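You operate a simulated robot arm through the tools that you are given. There is no shell and no other tool. Be economical: measure what you need, move in short steps, check, and stop when the job is done.

You run a simulated robot arm. Do the job below in one go: nothing can be reset, and whatever is moved stays where it is left.

TASK
Take the green card and leave it on top of the red adapter. Then shut the blue drawer of the purple table. Then close the red drawer of the goods table. Then take the grey carton on the blue fixture and put it away on the in table. Then put the teal cloth on the grey plate. Then shut the lower drawer of the chest. Then put the black cloth on the grey fixture. Then put the brown-strapped bundle on the white table away on the front edge of the long bench. Then take the small gold arc and put it on the brown flat carton on the black table. Then open the grey bar. Do these in the order given.

Only the result counts: the job must be done as asked and must still hold three seconds after the hand-in. Knocking over, shifting, dropping, spilling or breaking anything else fails it. Flat cloth is picked up by pressing the open fingertips on it (5 to 10 N) and closing them slowly along it; thin cloth reads only 2 to 8 mm in the jaws.

THE ROBOT
A 6-joint arm with a four-finger gripper on a trunk, on a base that drives. Base frame: it is fixed to the floor where the robot stands at the start and does not move with it; the origin is under the middle of the robot, x ahead of it, y to its left, z up. Lengths are in cm, angles in rad, forces in N, time in s.
Its first joint turns from -2.897 to 2.897 rad. Places, roughly: black cloth (9x6x3 cm) [60, 340, 80]; blue drawer of the purple table [50, 100, 60]; brown-strapped bundle (13x13x2 cm) [100, 370, 80]; flat carton [-50, 650, 75]; front edge of the long bench (12x30 cm) [-136, 234, 78]; green card [50, 25, 75]; grey bar [-320, -340, 120]; grey carton (15x6x5 cm) [-190, -40, 80]; grey fixture [-210, 390, 80]; grey plate (30x22x1 cm) [60, -390, 80]; in table (16x46 cm) [-360, 142, 78]; lower drawer of the chest [-320, -400, 90]; red adapter (10x5x4 cm) [80, -180, 80]; red drawer of the goods table [40, -220, 60]; small gold arc (30x15x3 cm) [-150, 450, 80]; teal cloth (10x7x3 cm) [-220, -60, 80]. Payload 3.67 kg.
Tool frame: the origin (TCP) lies between the finger pads and is the grasp point; the fingertips stand 2.8 cm ahead of it; z points along the fingers, y is the line along which they close. Largest opening 11.2 cm; the body of the gripper starts 7.3 cm behind the TCP.
Orientation is that of the tool frame in the base frame, as a unit quaternion [w, x, y, z]. With the fingers straight down and closing along the base's y, the tool's x points along the base's -x, its y along +y and its z along -z.

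THE INTERFACE
- The arm moves only by the tool apply_moves. Its argument "deltas" is a list of rows, each an object of numbers (a shift or turn left out is 0, a gripper value left out holds the last): "x", "y", "z": the shift along the base's x, y, z in mm; "ax", "ay", "az": the turn, a rotation vector about the base's x, y, z in rad; "gripper": the closure in counts, from 0 (fully open) to 255 (shut). In form: [{"x": .., "y": .., "z": .., "ax": .., "ay": .., "az": .., "gripper": ..}, ...]. A call has 1 to 20 rows; each row shifts and turns the commanded pose from where the row before left it. Rows are played at 5 a second. More than 5 cm and 0.15 rad between two rows, or a gripper value outside its range, and nothing of the call is played. Where a pose cannot be reached the arm comes as near as it can. A force on the tool above 40 N (or 10 N above the force at the start of the call, whichever is more), or a blocked arm, ends the call early, and 0.2 s more pass. The fingers move at their own pace and stop on an object; they squeeze with about 29 N. The grip force told is the motor's: it shows also when the fingers shut on nothing. Time passes only in rows, and 0.2 s behind the last, so rows that do not move let the fingers close. The reply holds the time, the measured pose of the TCP, the force on the tool along the base axes, the opening and the grip force, in the units named above and with some noise, with the torque about the TCP (base axes, N m) and any sound that the robot's microphone picked up.
- Cameras (640 x 400 px; columns grow to the right, rows downward): "scene" is now at [9.86, 24.74, 132.22]; the picture's right is [0.38, -0.92, 0.00], its down [-0.59, -0.24, -0.77] and it looks along [0.71, 0.29, -0.64] (base axes); focal length 279 px, centre (320, 200). "wrist" rides on the gripper at [6, -1.8, -10.4] in the tool frame; the picture's right is [0.29, 0.96, 0.00], its down [-0.80, 0.24, -0.55] and it looks along [-0.53, 0.16, 0.83] (tool axes); focal length 234 px, centre (320, 200). There is no depth. A picture from a camera that has moved, and an enlarged one, comes with that camera's place and axes in the base frame and with its lens.
- capture(camera): a new picture of that camera. No time passes.
- drive_base(legs): drives the robot by 1 to 6 legs, each [ahead, left, turn to the left] in cm, cm and rad, along the robot's own axes; the way and the turn of a leg run together, so that a leg with both is an arc; at most 150 cm and 3.142 rad a leg. The arm and the cameras ride along, it lands a little off, and it stops where it bumps. It gives what a move gives.
- head_to(pan, tilt): turns the head with the scene camera to pan (to the left, within 2.496 rad either way) and tilt (down, from -0.506 to 1.204), counted from straight ahead of the robot. It gives what a move gives.
- inspect(camera, box): a new picture of the part [left, top, right, bottom] of that camera's present view, enlarged. No time passes.
- hand_in(): hands the job in; it is judged then, once.

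Go step by step. Nothing tells you exact positions but the pictures and the camera data: compare them with the known pose of the tool, close in by small moves and look again before you grip or let go. The budget is 483 turns and 216 pictures, counting those below and the enlarged ones. Unless the task says otherwise, let go and move clear before handing in, and close with one line.

The tools are called after "Emit:" by a JSON object that holds its "method" and its "body". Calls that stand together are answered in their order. apply_moves: Moves the arm, as the interface text tells. Its arguments: {"type":"object","properties":{"deltas":{"type":"array"}},"required":["deltas"]} The other tools are called the same way: drive_base (legs) drives the base; head_to (pan, tilt) turns the head that bears the scene camera; capture (camera) takes a picture; inspect (camera, box) takes an enlarged picture of a part of a camera's view; hand_in () hands the job in.

At the start:

```text
time_s: 0.0
tool_pos: [29.91, 47.4, 110.49]
ee_rot: [-0.001, 0.0, 1.0, 0.0]
contact_force: [0.3, -0.6, -0.9]
ft_torque: [0.01, -0.01, 0.02]
width: 11.2
grasp_force: 0.0
robot x, y, heading: [-0.14, 0.02, 0.002]
head pan, tilt: [0.393, 0.693]
```

scene: 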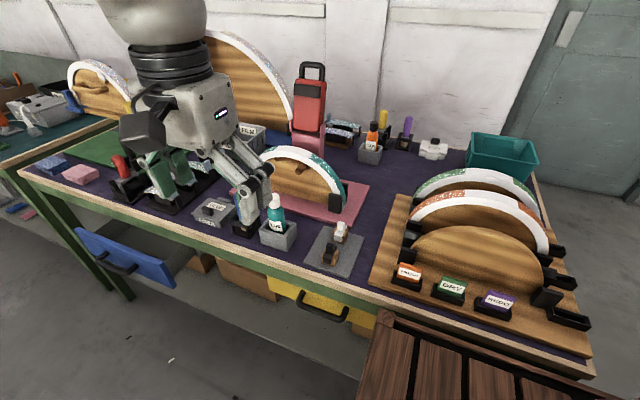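
wrist: 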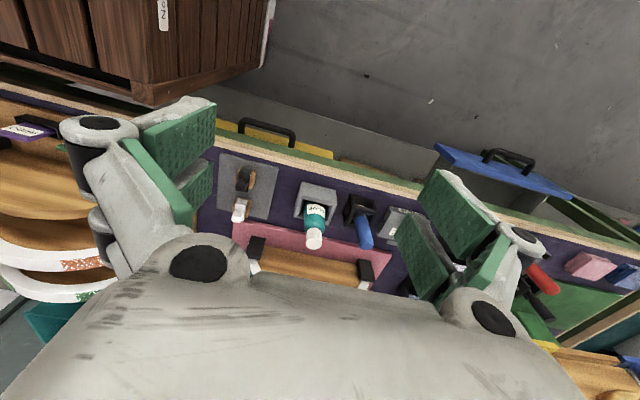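

I see a workbench with arcs, cards in small holders (orange, green, purple) and an open blue drawer to the left. First I enlarge the cards area to find the green card.

Emit:
{"method": "inspect", "body": {"camera": "scene", "box": [360, 220, 600, 370]}}

Emit:
{"method": "inspect", "body": {"camera": "scene", "box": [40, 100, 380, 312]}}

```text
2.67 times, centred on (480, 295) of scene
camera zoom: at [9.86, 24.74, 132.22], right [0.38, -0.92, 0.0], down [-0.59, -0.24, -0.77], along [0.71, 0.29, -0.64], focal length 745 px, centre (-107, -53)
```

zoom: 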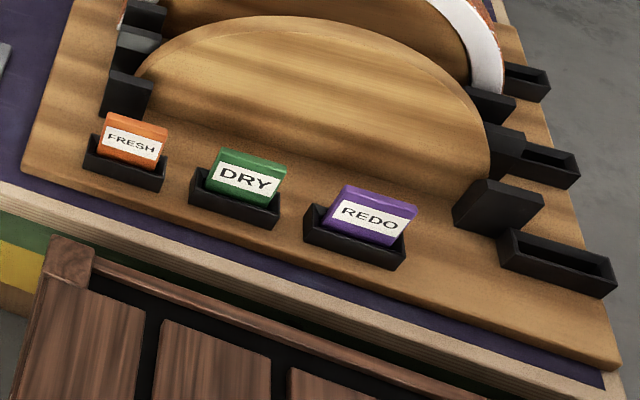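

```text
1.88 times, centred on (210, 206) of scene
camera zoom: at [9.86, 24.74, 132.22], right [0.38, -0.92, 0.0], down [-0.59, -0.24, -0.77], along [0.71, 0.29, -0.64], focal length 526 px, centre (527, 189)
```

zoom: 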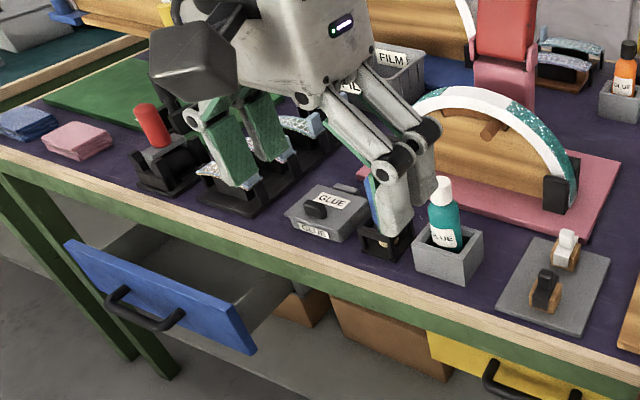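

The green "DRY" card stands in a holder around (52, 11). Before driving, I look round for free floor.

Emit:
{"method": "head_to", "body": {"pan": -0.9, "tilt": 0.45}}

Emit:
{"method": "capture", "body": {"camera": "scene"}}

Emit:
{"method": "head_to", "body": {"pan": -2.2, "tilt": 0.45}}

Emit:
{"method": "capture", "body": {"camera": "scene"}}

Emit:
{"method": "head_to", "body": {"pan": 2.4, "tilt": 0.45}}

Emit:
{"method": "capture", "body": {"camera": "scene"}}

Emit:
{"method": "head_to", "body": {"pan": 1.3, "tilt": 0.45}}

Emit:
{"method": "capture", "body": {"camera": "scene"}}

```text
time_s: 1.5
tool_pos: [29.87, 47.26, 110.82]
ee_rot: [0.0, 0.001, 1.0, 0.0]
contact_force: [-0.3, 0.1, 0.5]
ft_torque: [0.04, 0.02, 0.01]
width: 11.19
grasp_force: 0.1
robot x, y, heading: [-0.22, -0.17, -0.0]
head pan, tilt: [-0.901, 0.45]
```

```text
211 pictures are left
camera scene: at [7.7, 14.28, 134.37], right [-0.78, -0.62, 0.0], down [-0.27, 0.34, -0.9], along [0.56, -0.71, -0.44], focal length 279 px, centre (320, 200)
```

scene: 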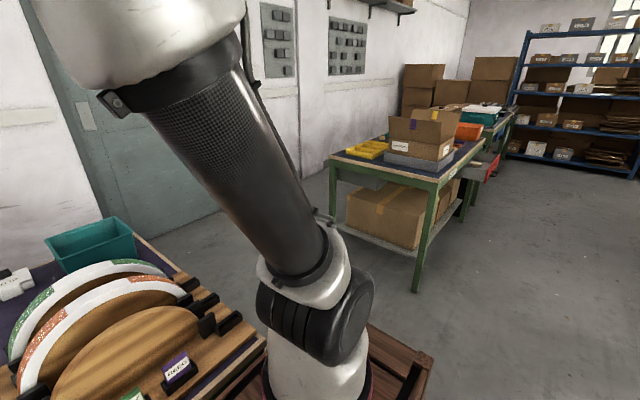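

```text
time_s: 2.9
tool_pos: [29.96, 47.28, 110.8]
ee_rot: [-0.001, 0.0, 1.0, 0.001]
contact_force: [-1.0, 0.8, -0.1]
ft_torque: [-0.02, -0.02, -0.01]
width: 11.17
grasp_force: 0.1
robot x, y, heading: [-0.32, -0.12, -0.004]
head pan, tilt: [-2.201, 0.45]
```

```text
210 pictures are left
camera scene: at [-3.42, 14.05, 134.37], right [-0.81, 0.59, 0.0], down [0.26, 0.35, -0.9], along [-0.53, -0.73, -0.44], focal length 279 px, centre (320, 200)
```

scene: 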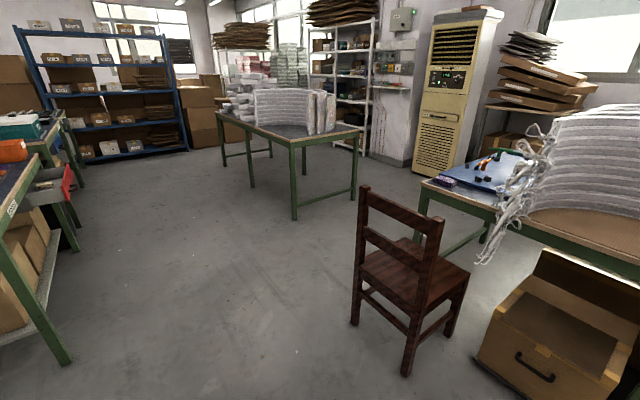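

```text
time_s: 6.6
tool_pos: [29.83, 47.31, 110.8]
ee_rot: [0.0, 0.0, 1.0, 0.0]
contact_force: [0.4, 0.3, 0.4]
ft_torque: [0.0, 0.02, 0.03]
width: 11.17
grasp_force: 0.1
robot x, y, heading: [-0.08, 0.04, 0.001]
head pan, tilt: [2.4, 0.45]
```

```text
209 pictures are left
camera scene: at [-4.79, 27.69, 134.37], right [0.68, 0.74, 0.0], down [0.32, -0.29, -0.9], along [-0.66, 0.61, -0.44], focal length 279 px, centre (320, 200)
```

scene: 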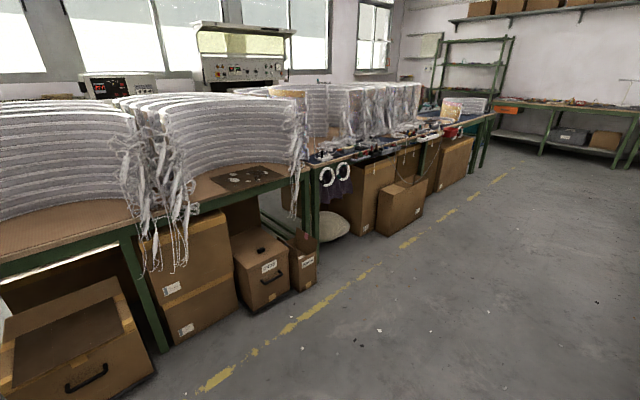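

```text
time_s: 7.9
tool_pos: [29.99, 47.22, 110.76]
ee_rot: [0.0, -0.001, 1.0, 0.0]
contact_force: [0.5, 0.5, 0.1]
ft_torque: [-0.02, -0.01, -0.02]
width: 11.21
grasp_force: 0.1
robot x, y, heading: [-0.05, -0.34, -0.001]
head pan, tilt: [1.3, 0.45]
```

```text
208 pictures are left
camera scene: at [4.44, 30.34, 134.37], right [0.96, -0.27, 0.0], down [-0.12, -0.42, -0.9], along [0.24, 0.87, -0.44], focal length 279 px, centre (320, 200)
```

scene: 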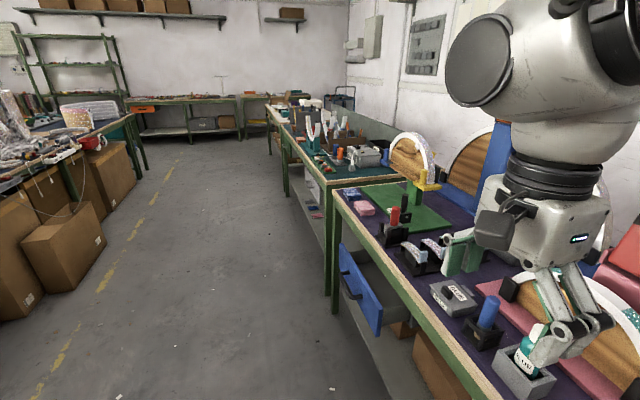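

The purple table is in front and an aisle runs along y, but a wooden crate-like thing is close to me. I look down to see whether it is my own body.

Emit:
{"method": "head_to", "body": {"pan": -0.5, "tilt": 1.2}}

Emit:
{"method": "capture", "body": {"camera": "scene"}}

Emit:
{"method": "head_to", "body": {"pan": -2.2, "tilt": 1.2}}

Emit:
{"method": "capture", "body": {"camera": "scene"}}

```text
time_s: 9.7
tool_pos: [29.91, 47.14, 110.74]
ee_rot: [0.001, 0.001, 1.0, 0.0]
contact_force: [0.4, 0.8, 0.2]
ft_torque: [-0.01, -0.03, -0.04]
width: 11.19
grasp_force: 0.0
robot x, y, heading: [-0.23, 0.08, 0.0]
head pan, tilt: [-0.499, 1.201]
```

```text
207 pictures are left
camera scene: at [6.9, 18.8, 128.56], right [-0.48, -0.88, 0.0], down [-0.82, 0.45, -0.36], along [0.32, -0.17, -0.93], focal length 279 px, centre (320, 200)
```

scene: 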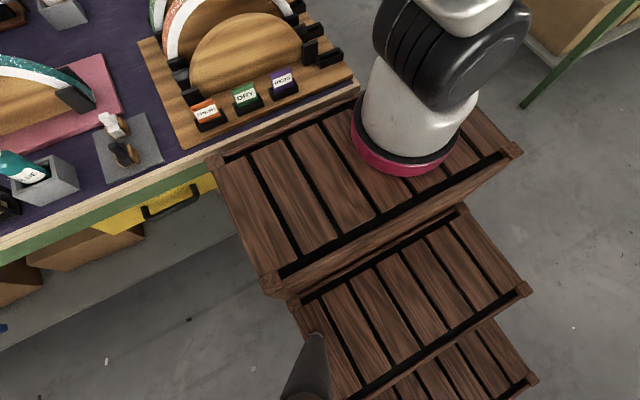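

```text
time_s: 11.5
tool_pos: [29.92, 47.18, 110.79]
ee_rot: [0.001, 0.0, 1.0, 0.0]
contact_force: [-0.2, 0.2, 0.4]
ft_torque: [-0.02, 0.0, 0.0]
width: 11.18
grasp_force: 0.0
robot x, y, heading: [0.05, 0.0, -0.0]
head pan, tilt: [-2.201, 1.201]
```

```text
206 pictures are left
camera scene: at [-1.3, 16.96, 128.56], right [-0.81, 0.59, 0.0], down [0.55, 0.75, -0.36], along [-0.21, -0.29, -0.93], focal length 279 px, centre (320, 200)
```

scene: 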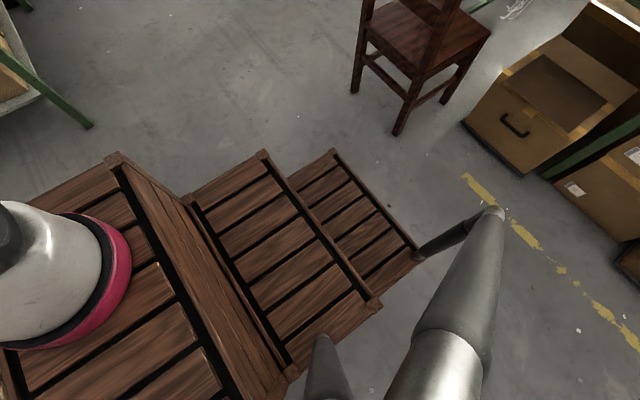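

The wooden steps are my own base (about x −42 to 42), and there's free floor behind up to the chair at x≈−85. I back off about 30 cm so the card is within reach.

Emit:
{"method": "drive_base", "body": {"legs": [[-30, 0, 0]]}}

Emit:
{"method": "head_to", "body": {"pan": 0.1, "tilt": 0.75}}

Emit:
{"method": "capture", "body": {"camera": "scene"}}

```text
time_s: 13.5
tool_pos: [-0.14, 47.27, 110.75]
ee_rot: [0.0, 0.002, 1.0, 0.0]
contact_force: [-0.5, 0.0, -0.2]
ft_torque: [0.0, -0.02, 0.0]
width: 11.21
grasp_force: 0.1
robot x, y, heading: [-30.21, -0.42, -0.002]
head pan, tilt: [-2.201, 1.201]
```

```text
time_s: 15.6
tool_pos: [-0.0, 47.28, 110.73]
ee_rot: [0.0, 0.002, 1.0, 0.0]
contact_force: [-0.4, -0.3, 0.4]
ft_torque: [0.01, 0.01, 0.04]
width: 11.18
grasp_force: 0.1
robot x, y, heading: [-30.13, 0.04, -0.004]
head pan, tilt: [0.099, 0.75]
```

```text
205 pictures are left
camera scene: at [-19.84, 22.31, 131.73], right [0.1, -1.0, 0.0], down [-0.68, -0.07, -0.73], along [0.73, 0.07, -0.68], focal length 279 px, centre (320, 200)
```

scene: 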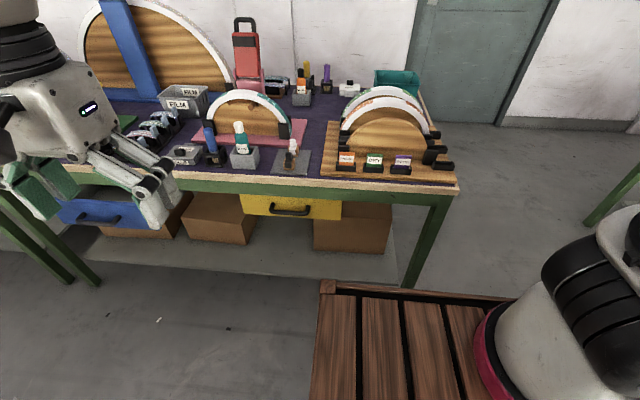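

Triangulating the two views puts the green card near (47, 13, 85). I move the open hand above it, turning it to close along x.

Emit:
{"method": "apply_moves", "body": {"deltas": [{"x": 39, "y": -28, "az": 0.1309}, {"x": 39, "y": -28, "az": 0.1309}, {"x": 39, "y": -28, "az": 0.1309}, {"x": 39, "y": -28, "az": 0.1309}, {"x": 39, "y": -28, "az": 0.1309}, {"x": 39, "y": -28, "az": 0.1309}, {"x": 39, "y": -28, "az": 0.1309}, {"x": 39, "y": -28, "az": 0.1309}, {"x": 39, "y": -28, "az": 0.1309}, {"x": 39, "y": -28, "az": 0.1309}, {"x": 39, "y": -28, "az": 0.1309}, {"x": 39, "y": -28, "az": 0.1309}, {}]}}

Emit:
{"method": "capture", "body": {"camera": "wrist"}}

Emit:
{"method": "capture", "body": {"camera": "scene"}}

```text
time_s: 18.4
tool_pos: [46.74, 13.68, 110.52]
ee_rot: [0.0, -0.707, 0.707, -0.001]
contact_force: [1.2, -0.5, 0.1]
ft_torque: [-0.02, -0.03, 0.0]
width: 11.21
grasp_force: 0.0
robot x, y, heading: [-30.0, -0.09, -0.004]
head pan, tilt: [0.099, 0.75]
```

```text
204 pictures are left
camera wrist: at [48.44, 7.77, 120.8], right [-0.96, -0.29, 0.0], down [-0.24, 0.8, 0.55], along [-0.16, 0.53, -0.83], focal length 234 px, centre (320, 200)
```

wrist: 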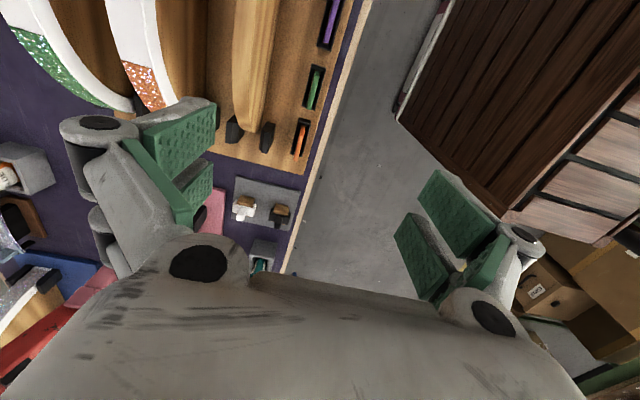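

```text
203 pictures are left
camera scene: at [-19.84, 22.31, 131.73], right [0.1, -1.0, 0.0], down [-0.68, -0.07, -0.73], along [0.73, 0.07, -0.68], focal length 279 px, centre (320, 200)
```

scene: 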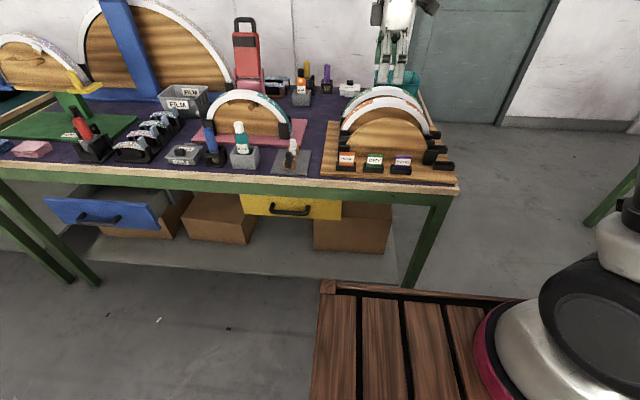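

The card is at about (47.6, 13.0), 5 cm wide along y, with the arc close behind it, so I'll grip its two ends along y instead. I turn the hand back and lower it partway.

Emit:
{"method": "apply_moves", "body": {"deltas": [{"az": -0.1428}, {"az": -0.1428}, {"az": -0.1428}, {"az": -0.1428}, {"az": -0.1428}, {"az": -0.1428}, {"az": -0.1428}, {"az": -0.1428}, {"az": -0.1428}, {"az": -0.1428}, {"az": -0.1428, "x": 9, "y": -7, "z": -30, "gripper": 60}, {"z": -40}, {}]}}

Emit:
{"method": "capture", "body": {"camera": "wrist"}}

Emit:
{"method": "inspect", "body": {"camera": "scene", "box": [300, 80, 460, 200]}}

```text
time_s: 21.2
tool_pos: [47.7, 12.99, 103.73]
ee_rot: [0.001, 0.001, 1.0, 0.0]
contact_force: [-0.1, 0.4, -0.1]
ft_torque: [-0.03, -0.01, 0.0]
width: 8.54
grasp_force: 0.1
robot x, y, heading: [-29.66, -0.22, -0.004]
head pan, tilt: [0.099, 0.75]
```

```text
202 pictures are left
camera wrist: at [41.63, 11.26, 113.92], right [-0.28, 0.96, 0.0], down [0.8, 0.24, 0.55], along [0.53, 0.16, -0.83], focal length 234 px, centre (320, 200)
```

wrist: 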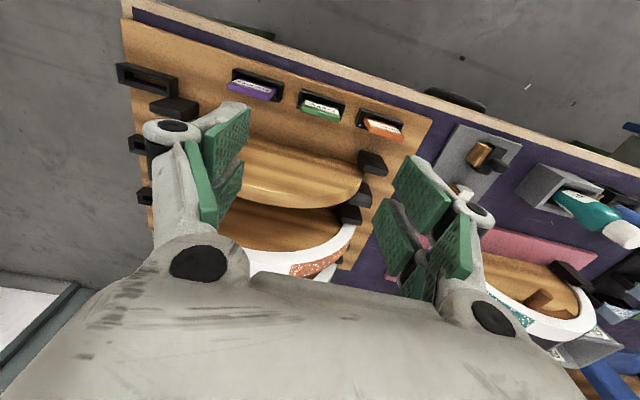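

```text
3.33 times, centred on (380, 140) of scene
camera zoom: at [-19.84, 22.31, 131.73], right [0.1, -1.0, 0.0], down [-0.68, -0.07, -0.73], along [0.73, 0.07, -0.68], focal length 931 px, centre (120, 400)
```

zoom: 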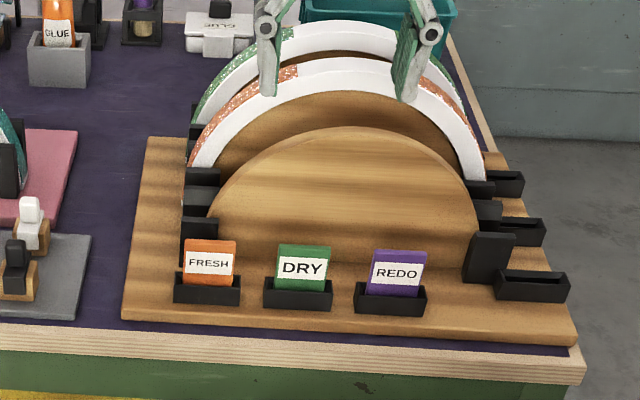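

Card top is at about (47.4, 13.2, 88) with the holder rim at z≈85. I lower so the tips stay just above the rim, then close on the ends.

Emit:
{"method": "apply_moves", "body": {"deltas": [{"x": -3, "y": 2, "z": -40}, {"z": -40}, {"z": -40}, {"z": -25}, {}]}}

Emit:
{"method": "capture", "body": {"camera": "wrist"}}

Emit:
{"method": "inspect", "body": {"camera": "scene", "box": [300, 80, 460, 200]}}

```text
time_s: 22.4
tool_pos: [47.25, 13.04, 89.22]
ee_rot: [0.0, 0.0, 1.0, 0.001]
contact_force: [0.2, 0.0, 0.6]
ft_torque: [0.01, 0.0, -0.01]
width: 8.55
grasp_force: 0.1
robot x, y, heading: [-30.13, 0.1, -0.003]
head pan, tilt: [0.099, 0.75]
```

```text
200 pictures are left
camera wrist: at [41.23, 11.43, 99.47], right [-0.29, 0.96, 0.0], down [0.8, 0.24, 0.55], along [0.53, 0.16, -0.83], focal length 234 px, centre (320, 200)
```

wrist: 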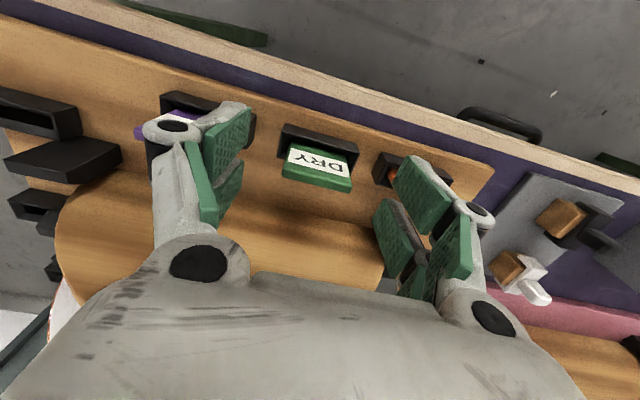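

```text
3.33 times, centred on (380, 140) of scene
camera zoom: at [-19.84, 22.31, 131.73], right [0.1, -1.0, 0.0], down [-0.68, -0.07, -0.73], along [0.73, 0.07, -0.68], focal length 931 px, centre (120, 400)
```

zoom: 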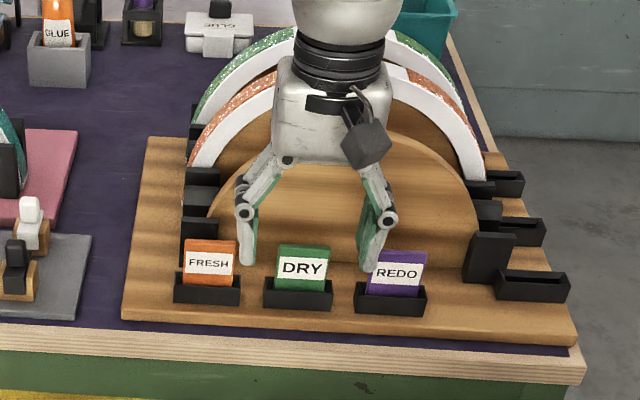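

Re-triangulated: card top (47.2, 13.1, 88.1), rim about (46.7, 13, 85). I shift 4 mm toward the card, go down 11 mm and close.

Emit:
{"method": "apply_moves", "body": {"deltas": [{"x": -4, "z": -11}, {"gripper": 110}, {"gripper": 140}, {"gripper": 180}, {"gripper": 255}, {}, {}]}}

Emit:
{"method": "capture", "body": {"camera": "wrist"}}

```text
time_s: 24.0
tool_pos: [46.98, 13.13, 88.27]
ee_rot: [0.001, 0.001, 1.0, 0.0]
contact_force: [-0.5, 0.0, -0.1]
ft_torque: [0.0, -0.03, 0.02]
width: 4.26
grasp_force: 29.4
robot x, y, heading: [-30.36, -0.19, -0.002]
head pan, tilt: [0.099, 0.75]
```

```text
198 pictures are left
camera wrist: at [40.82, 11.45, 98.53], right [-0.29, 0.96, 0.0], down [0.8, 0.24, 0.55], along [0.53, 0.16, -0.83], focal length 234 px, centre (320, 200)
```

wrist: 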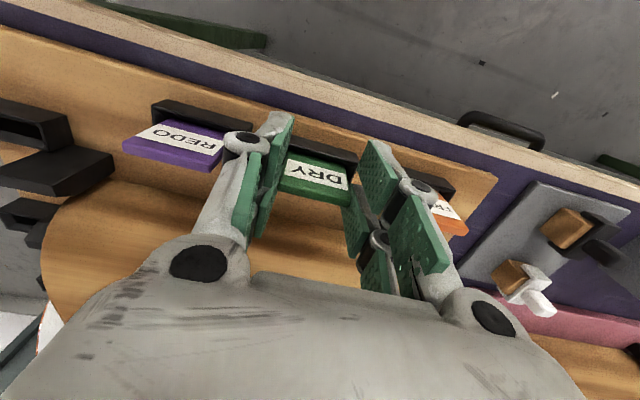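

The card is held (4.3 cm wide). I lift it slowly out of the holder.

Emit:
{"method": "apply_moves", "body": {"deltas": [{"z": 10}, {"z": 10}, {"z": 15}, {"z": 20}, {"z": 50}, {"z": 50}, {"z": 50}, {}]}}

Emit:
{"method": "capture", "body": {"camera": "wrist"}}

Emit:
{"method": "inspect", "body": {"camera": "scene", "box": [300, 0, 460, 200]}}

```text
time_s: 25.8
tool_pos: [47.08, 13.26, 108.75]
ee_rot: [0.001, 0.002, 1.0, 0.0]
contact_force: [-1.2, 0.3, 0.0]
ft_torque: [-0.02, 0.03, -0.06]
width: 4.26
grasp_force: 29.6
robot x, y, heading: [-30.18, 0.34, -0.004]
head pan, tilt: [0.099, 0.75]
```

```text
197 pictures are left
camera wrist: at [40.9, 11.62, 119.06], right [-0.29, 0.96, 0.0], down [0.8, 0.24, 0.55], along [0.53, 0.16, -0.83], focal length 234 px, centre (320, 200)
```

wrist: 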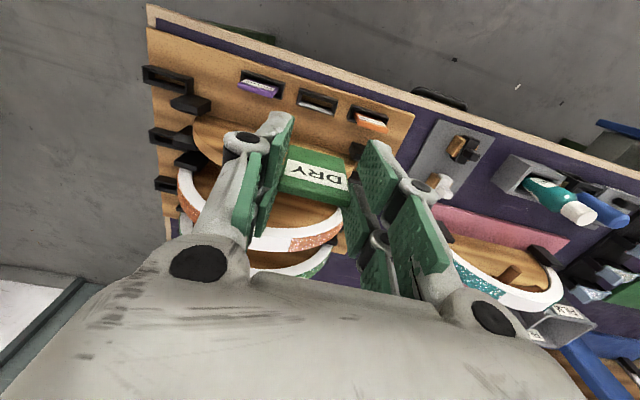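

```text
2.00 times, centred on (380, 100) of scene
camera zoom: at [-19.83, 22.31, 131.73], right [0.1, -1.0, 0.0], down [-0.68, -0.07, -0.73], along [0.73, 0.07, -0.68], focal length 559 px, centre (200, 400)
```

zoom: 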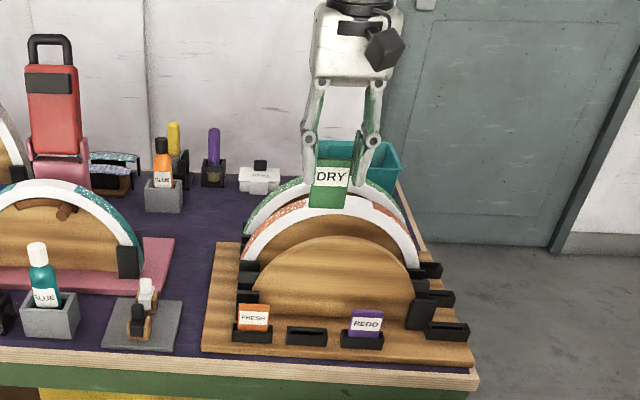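

The card came out cleanly and the holders stand. I raise and draw back the arm, then drive sideways toward the goods table.

Emit:
{"method": "apply_moves", "body": {"deltas": [{"z": 40}, {"x": -45}, {"x": -45}, {"x": -45}, {"x": -40}, {}]}}

Emit:
{"method": "drive_base", "body": {"legs": [[0, -130, 0]]}}

Emit:
{"method": "head_to", "body": {"pan": -0.4, "tilt": 0.55}}

Emit:
{"method": "capture", "body": {"camera": "scene"}}

```text
time_s: 27.2
tool_pos: [29.43, 13.2, 112.59]
ee_rot: [0.0, 0.001, 1.0, 0.0]
contact_force: [0.0, -0.2, -1.3]
ft_torque: [0.04, 0.02, -0.01]
width: 4.24
grasp_force: 28.6
robot x, y, heading: [-30.07, 0.17, -0.009]
head pan, tilt: [0.099, 0.75]
```

```text
time_s: 33.8
tool_pos: [28.3, -117.64, 112.63]
ee_rot: [-0.001, 0.009, 1.0, 0.0]
contact_force: [-0.3, 0.0, -0.3]
ft_torque: [0.03, -0.01, -0.02]
width: 4.25
grasp_force: 29.3
robot x, y, heading: [-31.76, -129.51, -0.027]
head pan, tilt: [0.099, 0.75]
```

```text
time_s: 34.7
tool_pos: [28.2, -117.5, 112.64]
ee_rot: [0.0, 0.009, 1.0, 0.0]
contact_force: [0.1, -0.5, -0.3]
ft_torque: [0.0, -0.02, -0.01]
width: 4.24
grasp_force: 29.3
robot x, y, heading: [-31.67, -129.37, -0.019]
head pan, tilt: [-0.4, 0.55]
```

```text
195 pictures are left
camera scene: at [-20.98, -111.96, 133.47], right [-0.41, -0.91, 0.0], down [-0.48, 0.21, -0.85], along [0.78, -0.35, -0.52], focal length 279 px, centre (320, 200)
```

scene: 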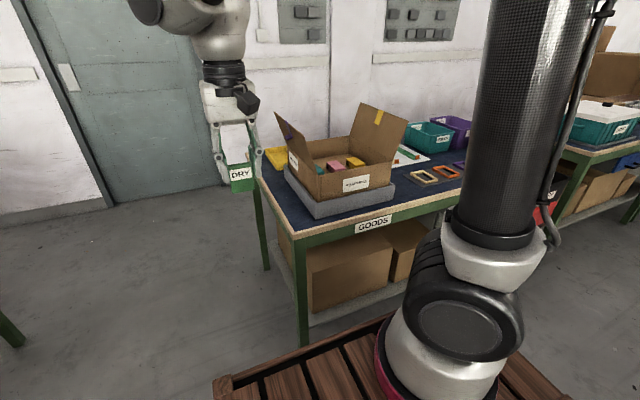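

I see the goods table with an open box and some coloured items. I enlarge to find the red adapter.

Emit:
{"method": "inspect", "body": {"camera": "scene", "box": [250, 90, 490, 240]}}

```text
2.67 times, centred on (370, 165) of scene
camera zoom: at [-20.98, -111.96, 133.47], right [-0.41, -0.91, 0.0], down [-0.48, 0.21, -0.85], along [0.78, -0.35, -0.52], focal length 745 px, centre (187, 293)
```

zoom: 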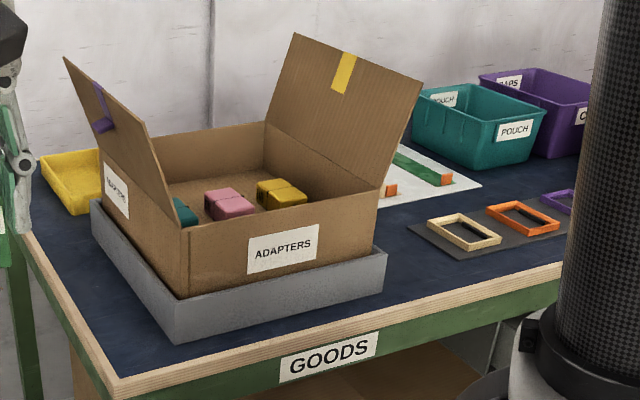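

The box holds the adapters (teal, pink, yellow…). I drive further along and look down into it.

Emit:
{"method": "drive_base", "body": {"legs": [[0, -35, 0.02]]}}

Emit:
{"method": "head_to", "body": {"pan": 0.0, "tilt": 0.6}}

Emit:
{"method": "capture", "body": {"camera": "scene"}}

```text
time_s: 36.9
tool_pos: [27.65, -150.89, 112.63]
ee_rot: [0.0, -0.002, 1.0, -0.001]
contact_force: [-1.3, 0.1, -0.2]
ft_torque: [-0.02, 0.03, 0.02]
width: 4.24
grasp_force: 28.6
robot x, y, heading: [-32.16, -164.53, 0.006]
head pan, tilt: [-0.4, 0.55]
```

```text
time_s: 37.8
tool_pos: [27.6, -150.95, 112.66]
ee_rot: [0.0, -0.002, 1.0, 0.0]
contact_force: [-0.1, -0.5, -0.2]
ft_torque: [0.01, 0.03, 0.02]
width: 4.22
grasp_force: 29.5
robot x, y, heading: [-32.07, -164.61, -0.005]
head pan, tilt: [0.0, 0.6]
```

```text
193 pictures are left
camera scene: at [-21.13, -142.88, 133.02], right [0.0, -1.0, 0.0], down [-0.56, 0.0, -0.83], along [0.83, 0.0, -0.56], focal length 279 px, centre (320, 200)
```

scene: 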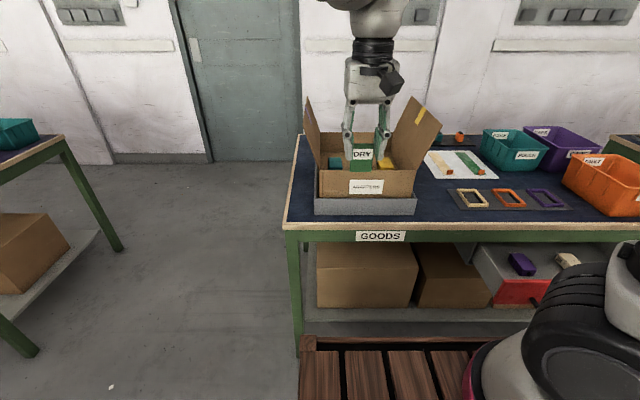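

The open red drawer is seen below, and the adapters box sits around (65, −158). I raise the hand and look into the box with the wrist camera.

Emit:
{"method": "apply_moves", "body": {"deltas": [{"z": 45}, {"z": 45}, {"z": 45}, {"z": 35, "x": 20}, {"x": 45, "y": -10}, {"x": 45, "y": -10}, {"x": 45, "y": -10}, {"x": 45, "y": -10}, {"x": 45, "y": -10}, {"x": 30, "y": -10}, {}]}}

Emit:
{"method": "capture", "body": {"camera": "wrist"}}

Emit:
{"method": "capture", "body": {"camera": "scene"}}

```text
time_s: 40.2
tool_pos: [55.45, -156.67, 129.62]
ee_rot: [0.0, -0.001, 1.0, 0.0]
contact_force: [-0.2, 0.1, 0.0]
ft_torque: [0.02, -0.01, 0.01]
width: 4.27
grasp_force: 28.9
robot x, y, heading: [-31.88, -164.39, 0.003]
head pan, tilt: [0.0, 0.6]
```

```text
192 pictures are left
camera wrist: at [49.35, -158.43, 139.84], right [-0.29, 0.96, 0.0], down [0.8, 0.24, 0.55], along [0.53, 0.16, -0.83], focal length 234 px, centre (320, 200)
```

wrist: 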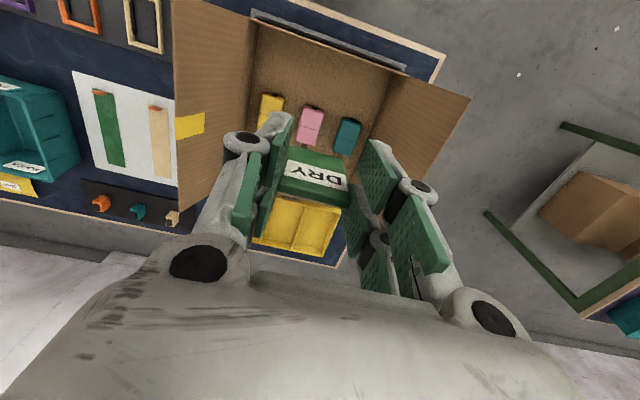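

```text
191 pictures are left
camera scene: at [-21.13, -142.87, 133.02], right [0.0, -1.0, 0.0], down [-0.57, 0.0, -0.83], along [0.82, 0.0, -0.57], focal length 279 px, centre (320, 200)
```

scene: 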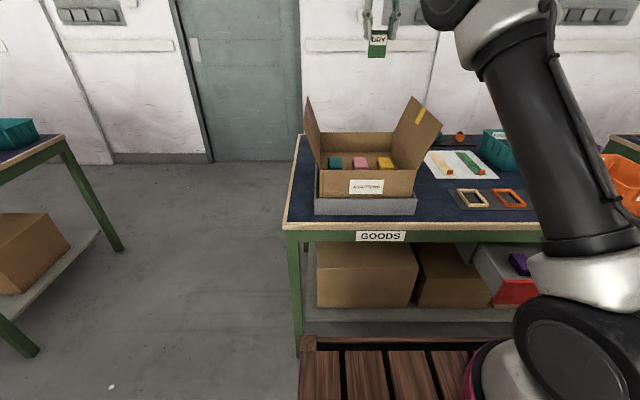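

I see yellow, pink and teal adapters in the box; I check whether a redder one exists elsewhere by enlarging the views.

Emit:
{"method": "inspect", "body": {"camera": "wrist", "box": [220, 60, 420, 185]}}

Emit:
{"method": "inspect", "body": {"camera": "wrist", "box": [0, 60, 240, 240]}}

Emit:
{"method": "inspect", "body": {"camera": "scene", "box": [290, 90, 640, 320]}}

```text
3.20 times, centred on (320, 122) of wrist
camera zoom: at [49.35, -158.43, 139.84], right [-0.29, 0.96, 0.0], down [0.8, 0.24, 0.55], along [0.53, 0.16, -0.83], focal length 749 px, centre (320, 448)
```

zoom: 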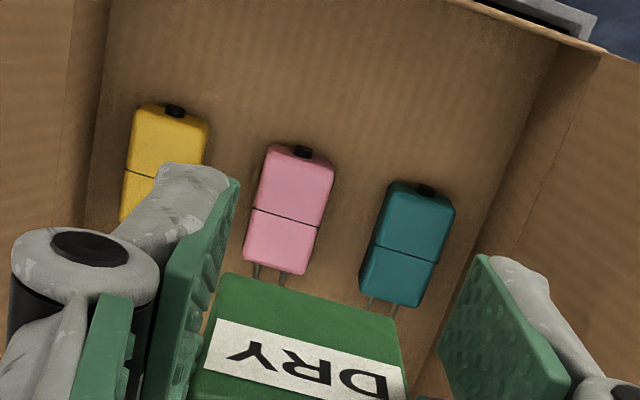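

```text
2.22 times, centred on (120, 150) of wrist
camera zoom: at [49.35, -158.43, 139.84], right [-0.29, 0.96, 0.0], down [0.8, 0.24, 0.55], along [0.53, 0.16, -0.83], focal length 520 px, centre (764, 311)
```

zoom: 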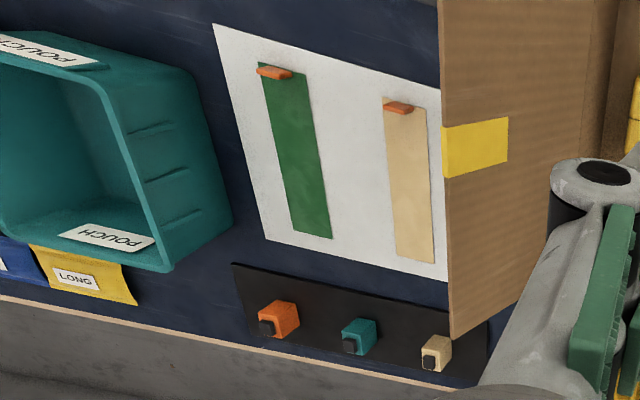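

```text
1.74 times, centred on (465, 205) of scene
camera zoom: at [-21.13, -142.87, 133.02], right [0.0, -1.0, 0.0], down [-0.57, 0.0, -0.83], along [0.82, 0.0, -0.57], focal length 486 px, centre (68, 191)
```

zoom: 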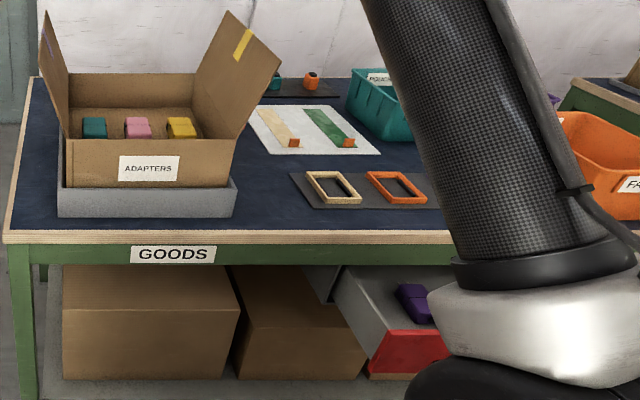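

No clearly red adapter yet. I move the hand along the table to see the rest of it.

Emit:
{"method": "apply_moves", "body": {"deltas": [{"y": -45}, {"y": -45}, {"y": -45}, {"y": -45}, {"y": -45, "z": 20}, {"y": -45, "z": 20}, {"y": -45}, {}]}}

Emit:
{"method": "capture", "body": {"camera": "wrist"}}

Emit:
{"method": "capture", "body": {"camera": "scene"}}

```text
time_s: 42.0
tool_pos: [53.77, -188.19, 132.21]
ee_rot: [0.001, -0.002, 1.0, 0.0]
contact_force: [-0.5, 0.1, -1.0]
ft_torque: [0.0, 0.01, -0.04]
width: 4.29
grasp_force: 28.9
out of reach, approached as far as the arm can: row 6, 7
robot x, y, heading: [-31.93, -164.27, 0.003]
head pan, tilt: [0.0, 0.6]
```

```text
187 pictures are left
camera wrist: at [47.7, -189.89, 142.43], right [-0.29, 0.96, 0.0], down [0.8, 0.24, 0.56], along [0.53, 0.16, -0.83], focal length 234 px, centre (320, 200)
```

wrist: 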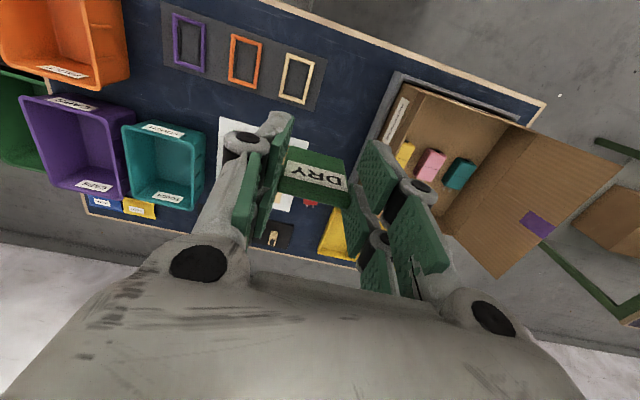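

```text
186 pictures are left
camera scene: at [-21.12, -142.88, 133.02], right [0.0, -1.0, 0.0], down [-0.57, 0.0, -0.82], along [0.82, 0.0, -0.57], focal length 279 px, centre (320, 200)
```

scene: 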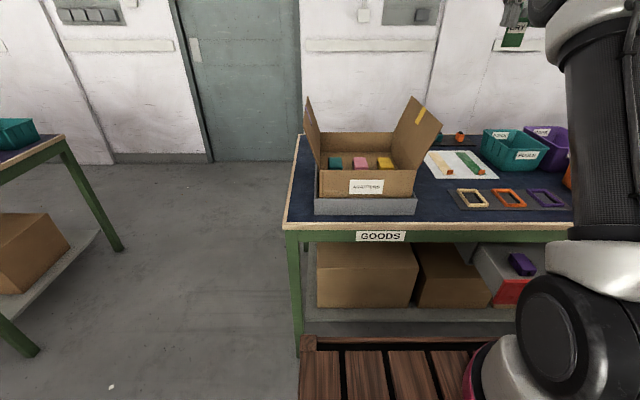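

A red thing shows behind the box's right flap at (310, 202). I enlarge it.

Emit:
{"method": "inspect", "body": {"camera": "wrist", "box": [240, 160, 400, 260]}}

```text
4.00 times, centred on (320, 210) of wrist
camera zoom: at [47.7, -189.89, 142.43], right [-0.29, 0.96, 0.0], down [0.8, 0.24, 0.56], along [0.53, 0.16, -0.83], focal length 937 px, centre (320, 160)
```

zoom: 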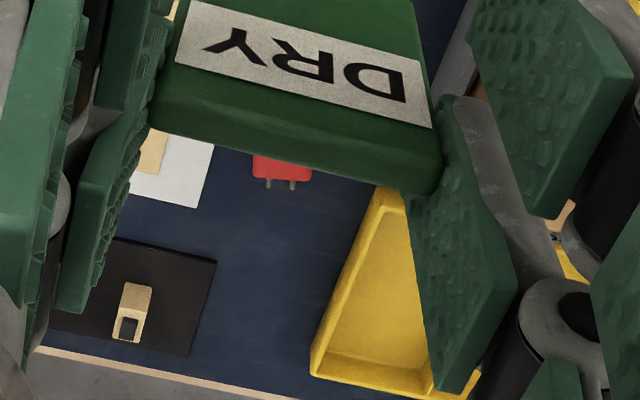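

I found it: a red adapter lies on the table beside the box at about (83, −182), its prongs toward the wall. I drive further right so I can look at it and lay the card from its open (right) side.

Emit:
{"method": "drive_base", "body": {"legs": [[0, -35, 0]]}}

Emit:
{"method": "capture", "body": {"camera": "scene"}}

Emit:
{"method": "capture", "body": {"camera": "wrist"}}

```text
time_s: 44.3
tool_pos: [53.79, -224.06, 132.17]
ee_rot: [0.0, -0.001, 1.0, 0.001]
contact_force: [0.1, 0.3, 0.7]
ft_torque: [0.01, 0.03, 0.0]
width: 4.25
grasp_force: 29.5
robot x, y, heading: [-31.81, -199.98, -0.001]
head pan, tilt: [0.0, 0.6]
```

```text
184 pictures are left
camera scene: at [-21.01, -178.56, 133.02], right [0.0, -1.0, 0.0], down [-0.57, 0.0, -0.82], along [0.82, 0.0, -0.57], focal length 279 px, centre (320, 200)
```

scene: 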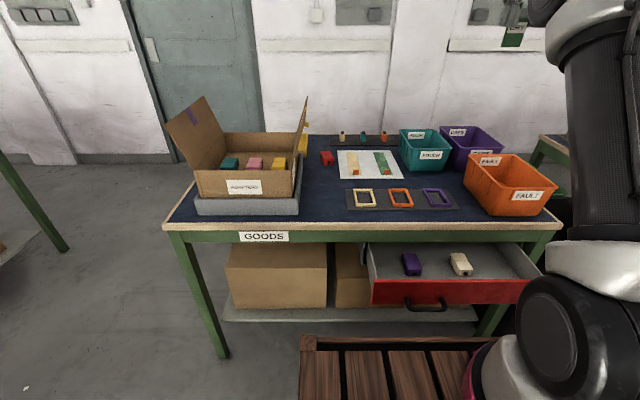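

```text
183 pictures are left
camera wrist: at [47.64, -225.79, 142.43], right [-0.29, 0.96, 0.0], down [0.8, 0.24, 0.56], along [0.53, 0.16, -0.83], focal length 234 px, centre (320, 200)
```

wrist: 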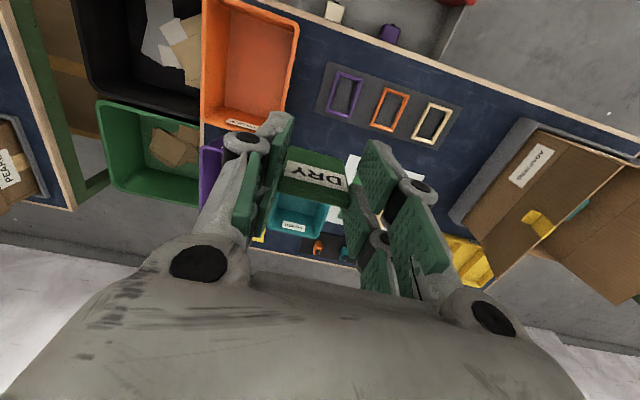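

The adapter is at about (86, −181.5), and the open red drawer blocks coming closer here. I go back left to y≈−156 and then forward, beside the drawer.

Emit:
{"method": "drive_base", "body": {"legs": [[0, 44, 0], [27, 0, 0]]}}

Emit:
{"method": "apply_moves", "body": {"deltas": [{"az": -0.14}, {"az": -0.14}, {"az": -0.14}, {"az": -0.14}, {"az": -0.14}, {"az": -0.14}, {"az": -0.14}, {"az": -0.14}, {"az": -0.14}, {"az": -0.14}, {"az": -0.14}, {}]}}

Emit:
{"method": "capture", "body": {"camera": "wrist"}}

Emit:
{"method": "capture", "body": {"camera": "scene"}}

```text
time_s: 48.5
tool_pos: [81.01, -180.41, 132.16]
ee_rot: [0.002, 0.003, 1.0, 0.0]
contact_force: [0.1, 0.6, -1.2]
ft_torque: [-0.02, 0.0, 0.0]
width: 4.25
grasp_force: 28.3
robot x, y, heading: [-4.38, -155.82, -0.001]
head pan, tilt: [0.0, 0.6]
```

```text
time_s: 51.1
tool_pos: [81.01, -180.59, 132.11]
ee_rot: [0.0, 0.698, 0.717, 0.0]
contact_force: [0.2, 0.1, -1.0]
ft_torque: [-0.01, -0.01, 0.01]
width: 4.27
grasp_force: 29.0
robot x, y, heading: [-4.39, -156.47, -0.0]
head pan, tilt: [0.0, 0.6]
```

```text
182 pictures are left
camera wrist: at [78.87, -174.34, 142.4], right [0.95, 0.31, 0.0], down [0.26, -0.79, 0.56], along [0.17, -0.53, -0.83], focal length 234 px, centre (320, 200)
```

wrist: 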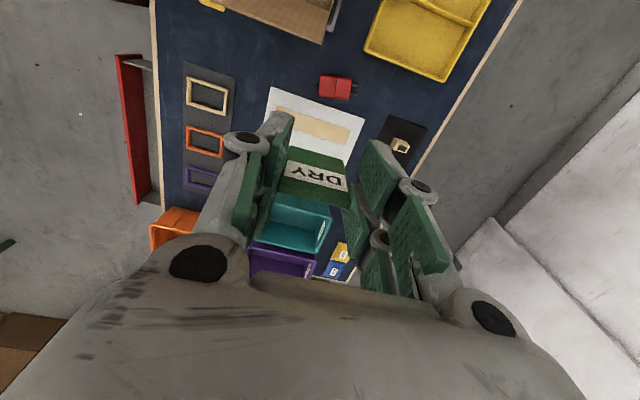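

```text
181 pictures are left
camera scene: at [6.3, -134.74, 133.02], right [0.0, -1.0, 0.0], down [-0.57, 0.0, -0.82], along [0.82, 0.0, -0.57], focal length 279 px, centre (320, 200)
```

scene: 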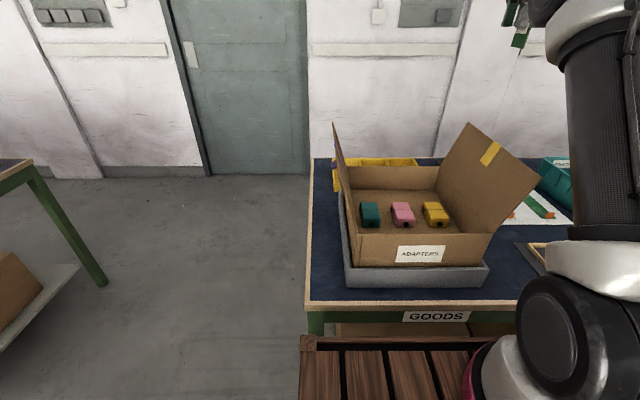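

The adapter's body centre is (85, −181.4) with its top near z 82. I tilt the hand high above so the card comes nearly flat, fingers pointing toward +y.

Emit:
{"method": "apply_moves", "body": {"deltas": [{"x": 40, "y": -30}, {"ax": 0.1375}, {"ax": 0.1375}, {"ax": 0.1375}, {"ax": 0.1375}, {"ax": 0.1375}, {"ax": 0.1375}, {"ax": 0.1375}, {"ax": 0.1375}, {"z": -50}, {"z": -50}, {}]}}

Emit:
{"method": "capture", "body": {"camera": "wrist"}}

Emit:
{"method": "head_to", "body": {"pan": -0.5, "tilt": 0.5}}

Emit:
{"method": "capture", "body": {"camera": "scene"}}

```text
time_s: 53.7
tool_pos: [77.86, -178.22, 113.82]
ee_rot: [-0.364, 0.595, 0.611, 0.375]
contact_force: [-0.2, -0.3, -1.0]
ft_torque: [-0.04, 0.01, -0.04]
width: 4.26
grasp_force: 28.4
out of reach, approached as far as the arm can: row 1, 2, 3, 4, 5, 6, 7, 8, 9
robot x, y, heading: [-4.45, -156.26, -0.004]
head pan, tilt: [0.0, 0.6]
```

```text
180 pictures are left
camera wrist: at [75.76, -184.69, 123.76], right [0.95, 0.14, 0.28], down [0.26, -0.85, -0.45], along [0.17, 0.5, -0.85], focal length 234 px, centre (320, 200)
```

wrist: 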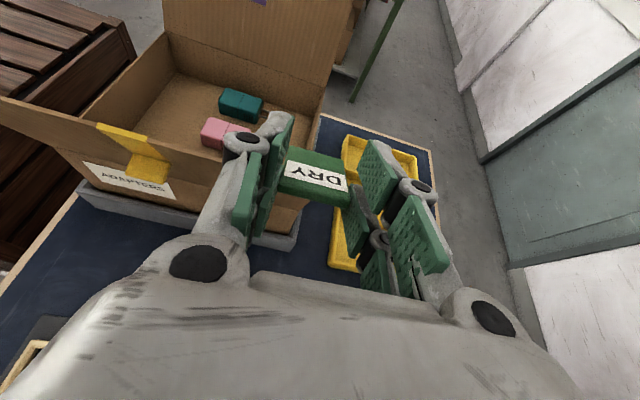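

```text
time_s: 54.6
tool_pos: [77.82, -178.34, 114.04]
ee_rot: [-0.365, 0.594, 0.612, 0.374]
contact_force: [-0.6, 0.6, -0.1]
ft_torque: [-0.02, -0.03, 0.0]
width: 4.26
grasp_force: 29.5
robot x, y, heading: [-4.89, -156.06, -0.004]
head pan, tilt: [-0.499, 0.499]
```

```text
179 pictures are left
camera scene: at [5.43, -139.09, 133.93], right [-0.48, -0.88, 0.0], down [-0.42, 0.23, -0.88], along [0.77, -0.42, -0.48], focal length 279 px, centre (320, 200)
```

scene: 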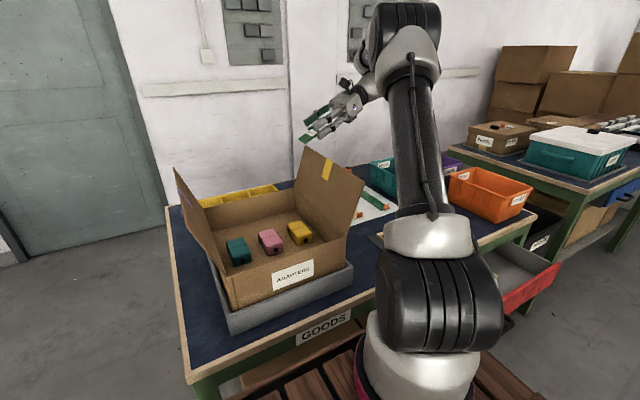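

The arm is at its far limit at this height, so the hand is short of the target. I shift away from the flap and lower, checking how it follows.

Emit:
{"method": "apply_moves", "body": {"deltas": [{"y": -45}, {"z": -40}, {}]}}

```text
time_s: 55.4
tool_pos: [77.84, -182.7, 109.93]
ee_rot: [-0.364, 0.594, 0.611, 0.374]
contact_force: [-0.1, 0.4, 0.4]
ft_torque: [-0.02, -0.03, 0.0]
width: 4.24
grasp_force: 28.9
robot x, y, heading: [-4.94, -156.31, -0.005]
head pan, tilt: [-0.499, 0.499]
```

It follows relative to where it really is. I continue down and outward.

Emit:
{"method": "apply_moves", "body": {"deltas": [{"z": -40, "y": -10}, {"z": -40, "x": 10}, {"z": -40, "x": 30}, {"x": 30}, {}]}}

Emit:
{"method": "capture", "body": {"camera": "wrist"}}

Emit:
{"method": "inspect", "body": {"camera": "scene", "box": [220, 80, 480, 240]}}

```text
time_s: 56.6
tool_pos: [85.19, -183.55, 97.74]
ee_rot: [-0.364, 0.595, 0.611, 0.374]
contact_force: [0.0, -0.3, -0.7]
ft_torque: [-0.02, 0.04, 0.01]
width: 4.24
grasp_force: 29.0
robot x, y, heading: [-4.43, -156.32, -0.005]
head pan, tilt: [-0.499, 0.499]
```

```text
178 pictures are left
camera wrist: at [83.06, -189.99, 107.57], right [0.95, 0.14, 0.28], down [0.26, -0.85, -0.45], along [0.17, 0.5, -0.85], focal length 234 px, centre (320, 200)
```

wrist: 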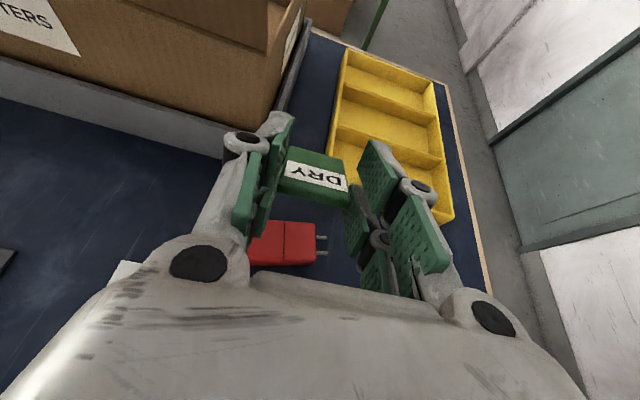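

```text
2.46 times, centred on (350, 160) of scene
camera zoom: at [5.42, -139.09, 133.93], right [-0.48, -0.88, 0.0], down [-0.42, 0.23, -0.88], along [0.77, -0.42, -0.48], focal length 688 px, centre (246, 298)
```

zoom: 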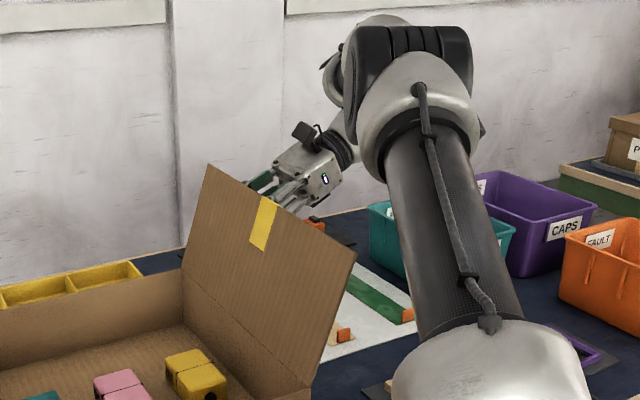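

The hand is lined up: adapter centre (85, −181.5), card just above. I lower toward it with small final steps.

Emit:
{"method": "apply_moves", "body": {"deltas": [{"z": -40, "x": -2}, {"z": -40}, {"z": -25}, {"z": -10}, {}]}}

Emit:
{"method": "capture", "body": {"camera": "wrist"}}

```text
time_s: 57.8
tool_pos: [84.88, -183.72, 86.57]
ee_rot: [-0.364, 0.592, 0.613, 0.376]
contact_force: [-1.6, 0.9, 13.4]
ft_torque: [0.31, 0.33, 0.0]
width: 4.28
grasp_force: 28.8
robot x, y, heading: [-4.55, -156.03, -0.006]
head pan, tilt: [-0.499, 0.499]
stopped in row 5: the force on the tool passed its limit at 41 N (the readings are from after the stop); the commanded pose is now the measured one
```

```text
176 pictures are left
camera wrist: at [82.78, -190.25, 96.54], right [0.95, 0.14, 0.29], down [0.27, -0.85, -0.45], along [0.18, 0.5, -0.85], focal length 234 px, centre (320, 200)
```

wrist: 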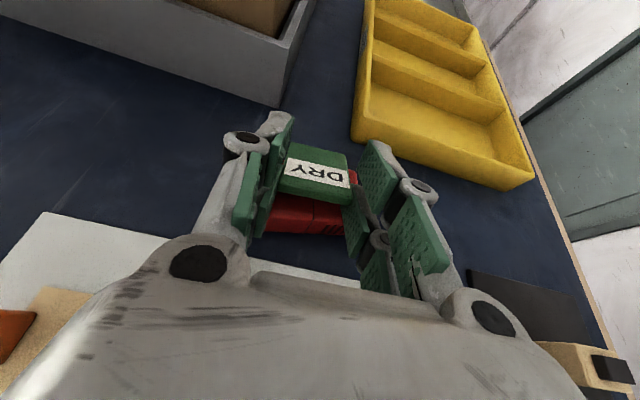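

The card touched at TCP z 86.6, so the adapter's top is about z 84 and its centre y≈−182.1. I lift slightly, shift 1 cm to −y and touch down again.

Emit:
{"method": "apply_moves", "body": {"deltas": [{"z": 6}, {"y": -11}, {"z": -3}, {}]}}

Emit:
{"method": "inspect", "body": {"camera": "wrist", "box": [220, 110, 420, 235]}}

```text
time_s: 58.8
tool_pos: [84.99, -184.69, 86.97]
ee_rot: [-0.363, 0.593, 0.613, 0.376]
contact_force: [1.7, 4.4, 14.9]
ft_torque: [0.96, -0.15, -0.01]
width: 4.26
grasp_force: 28.9
robot x, y, heading: [-4.53, -156.25, -0.002]
head pan, tilt: [-0.499, 0.499]
```

```text
3.20 times, centred on (320, 172) of wrist
camera zoom: at [82.81, -191.27, 96.77], right [0.95, 0.14, 0.29], down [0.27, -0.85, -0.45], along [0.18, 0.5, -0.85], focal length 749 px, centre (320, 288)
```

zoom: 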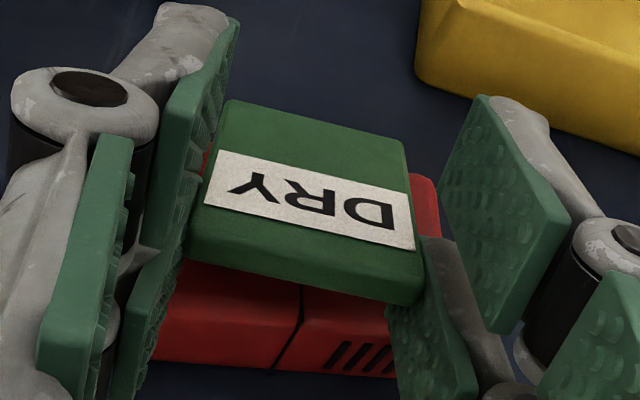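

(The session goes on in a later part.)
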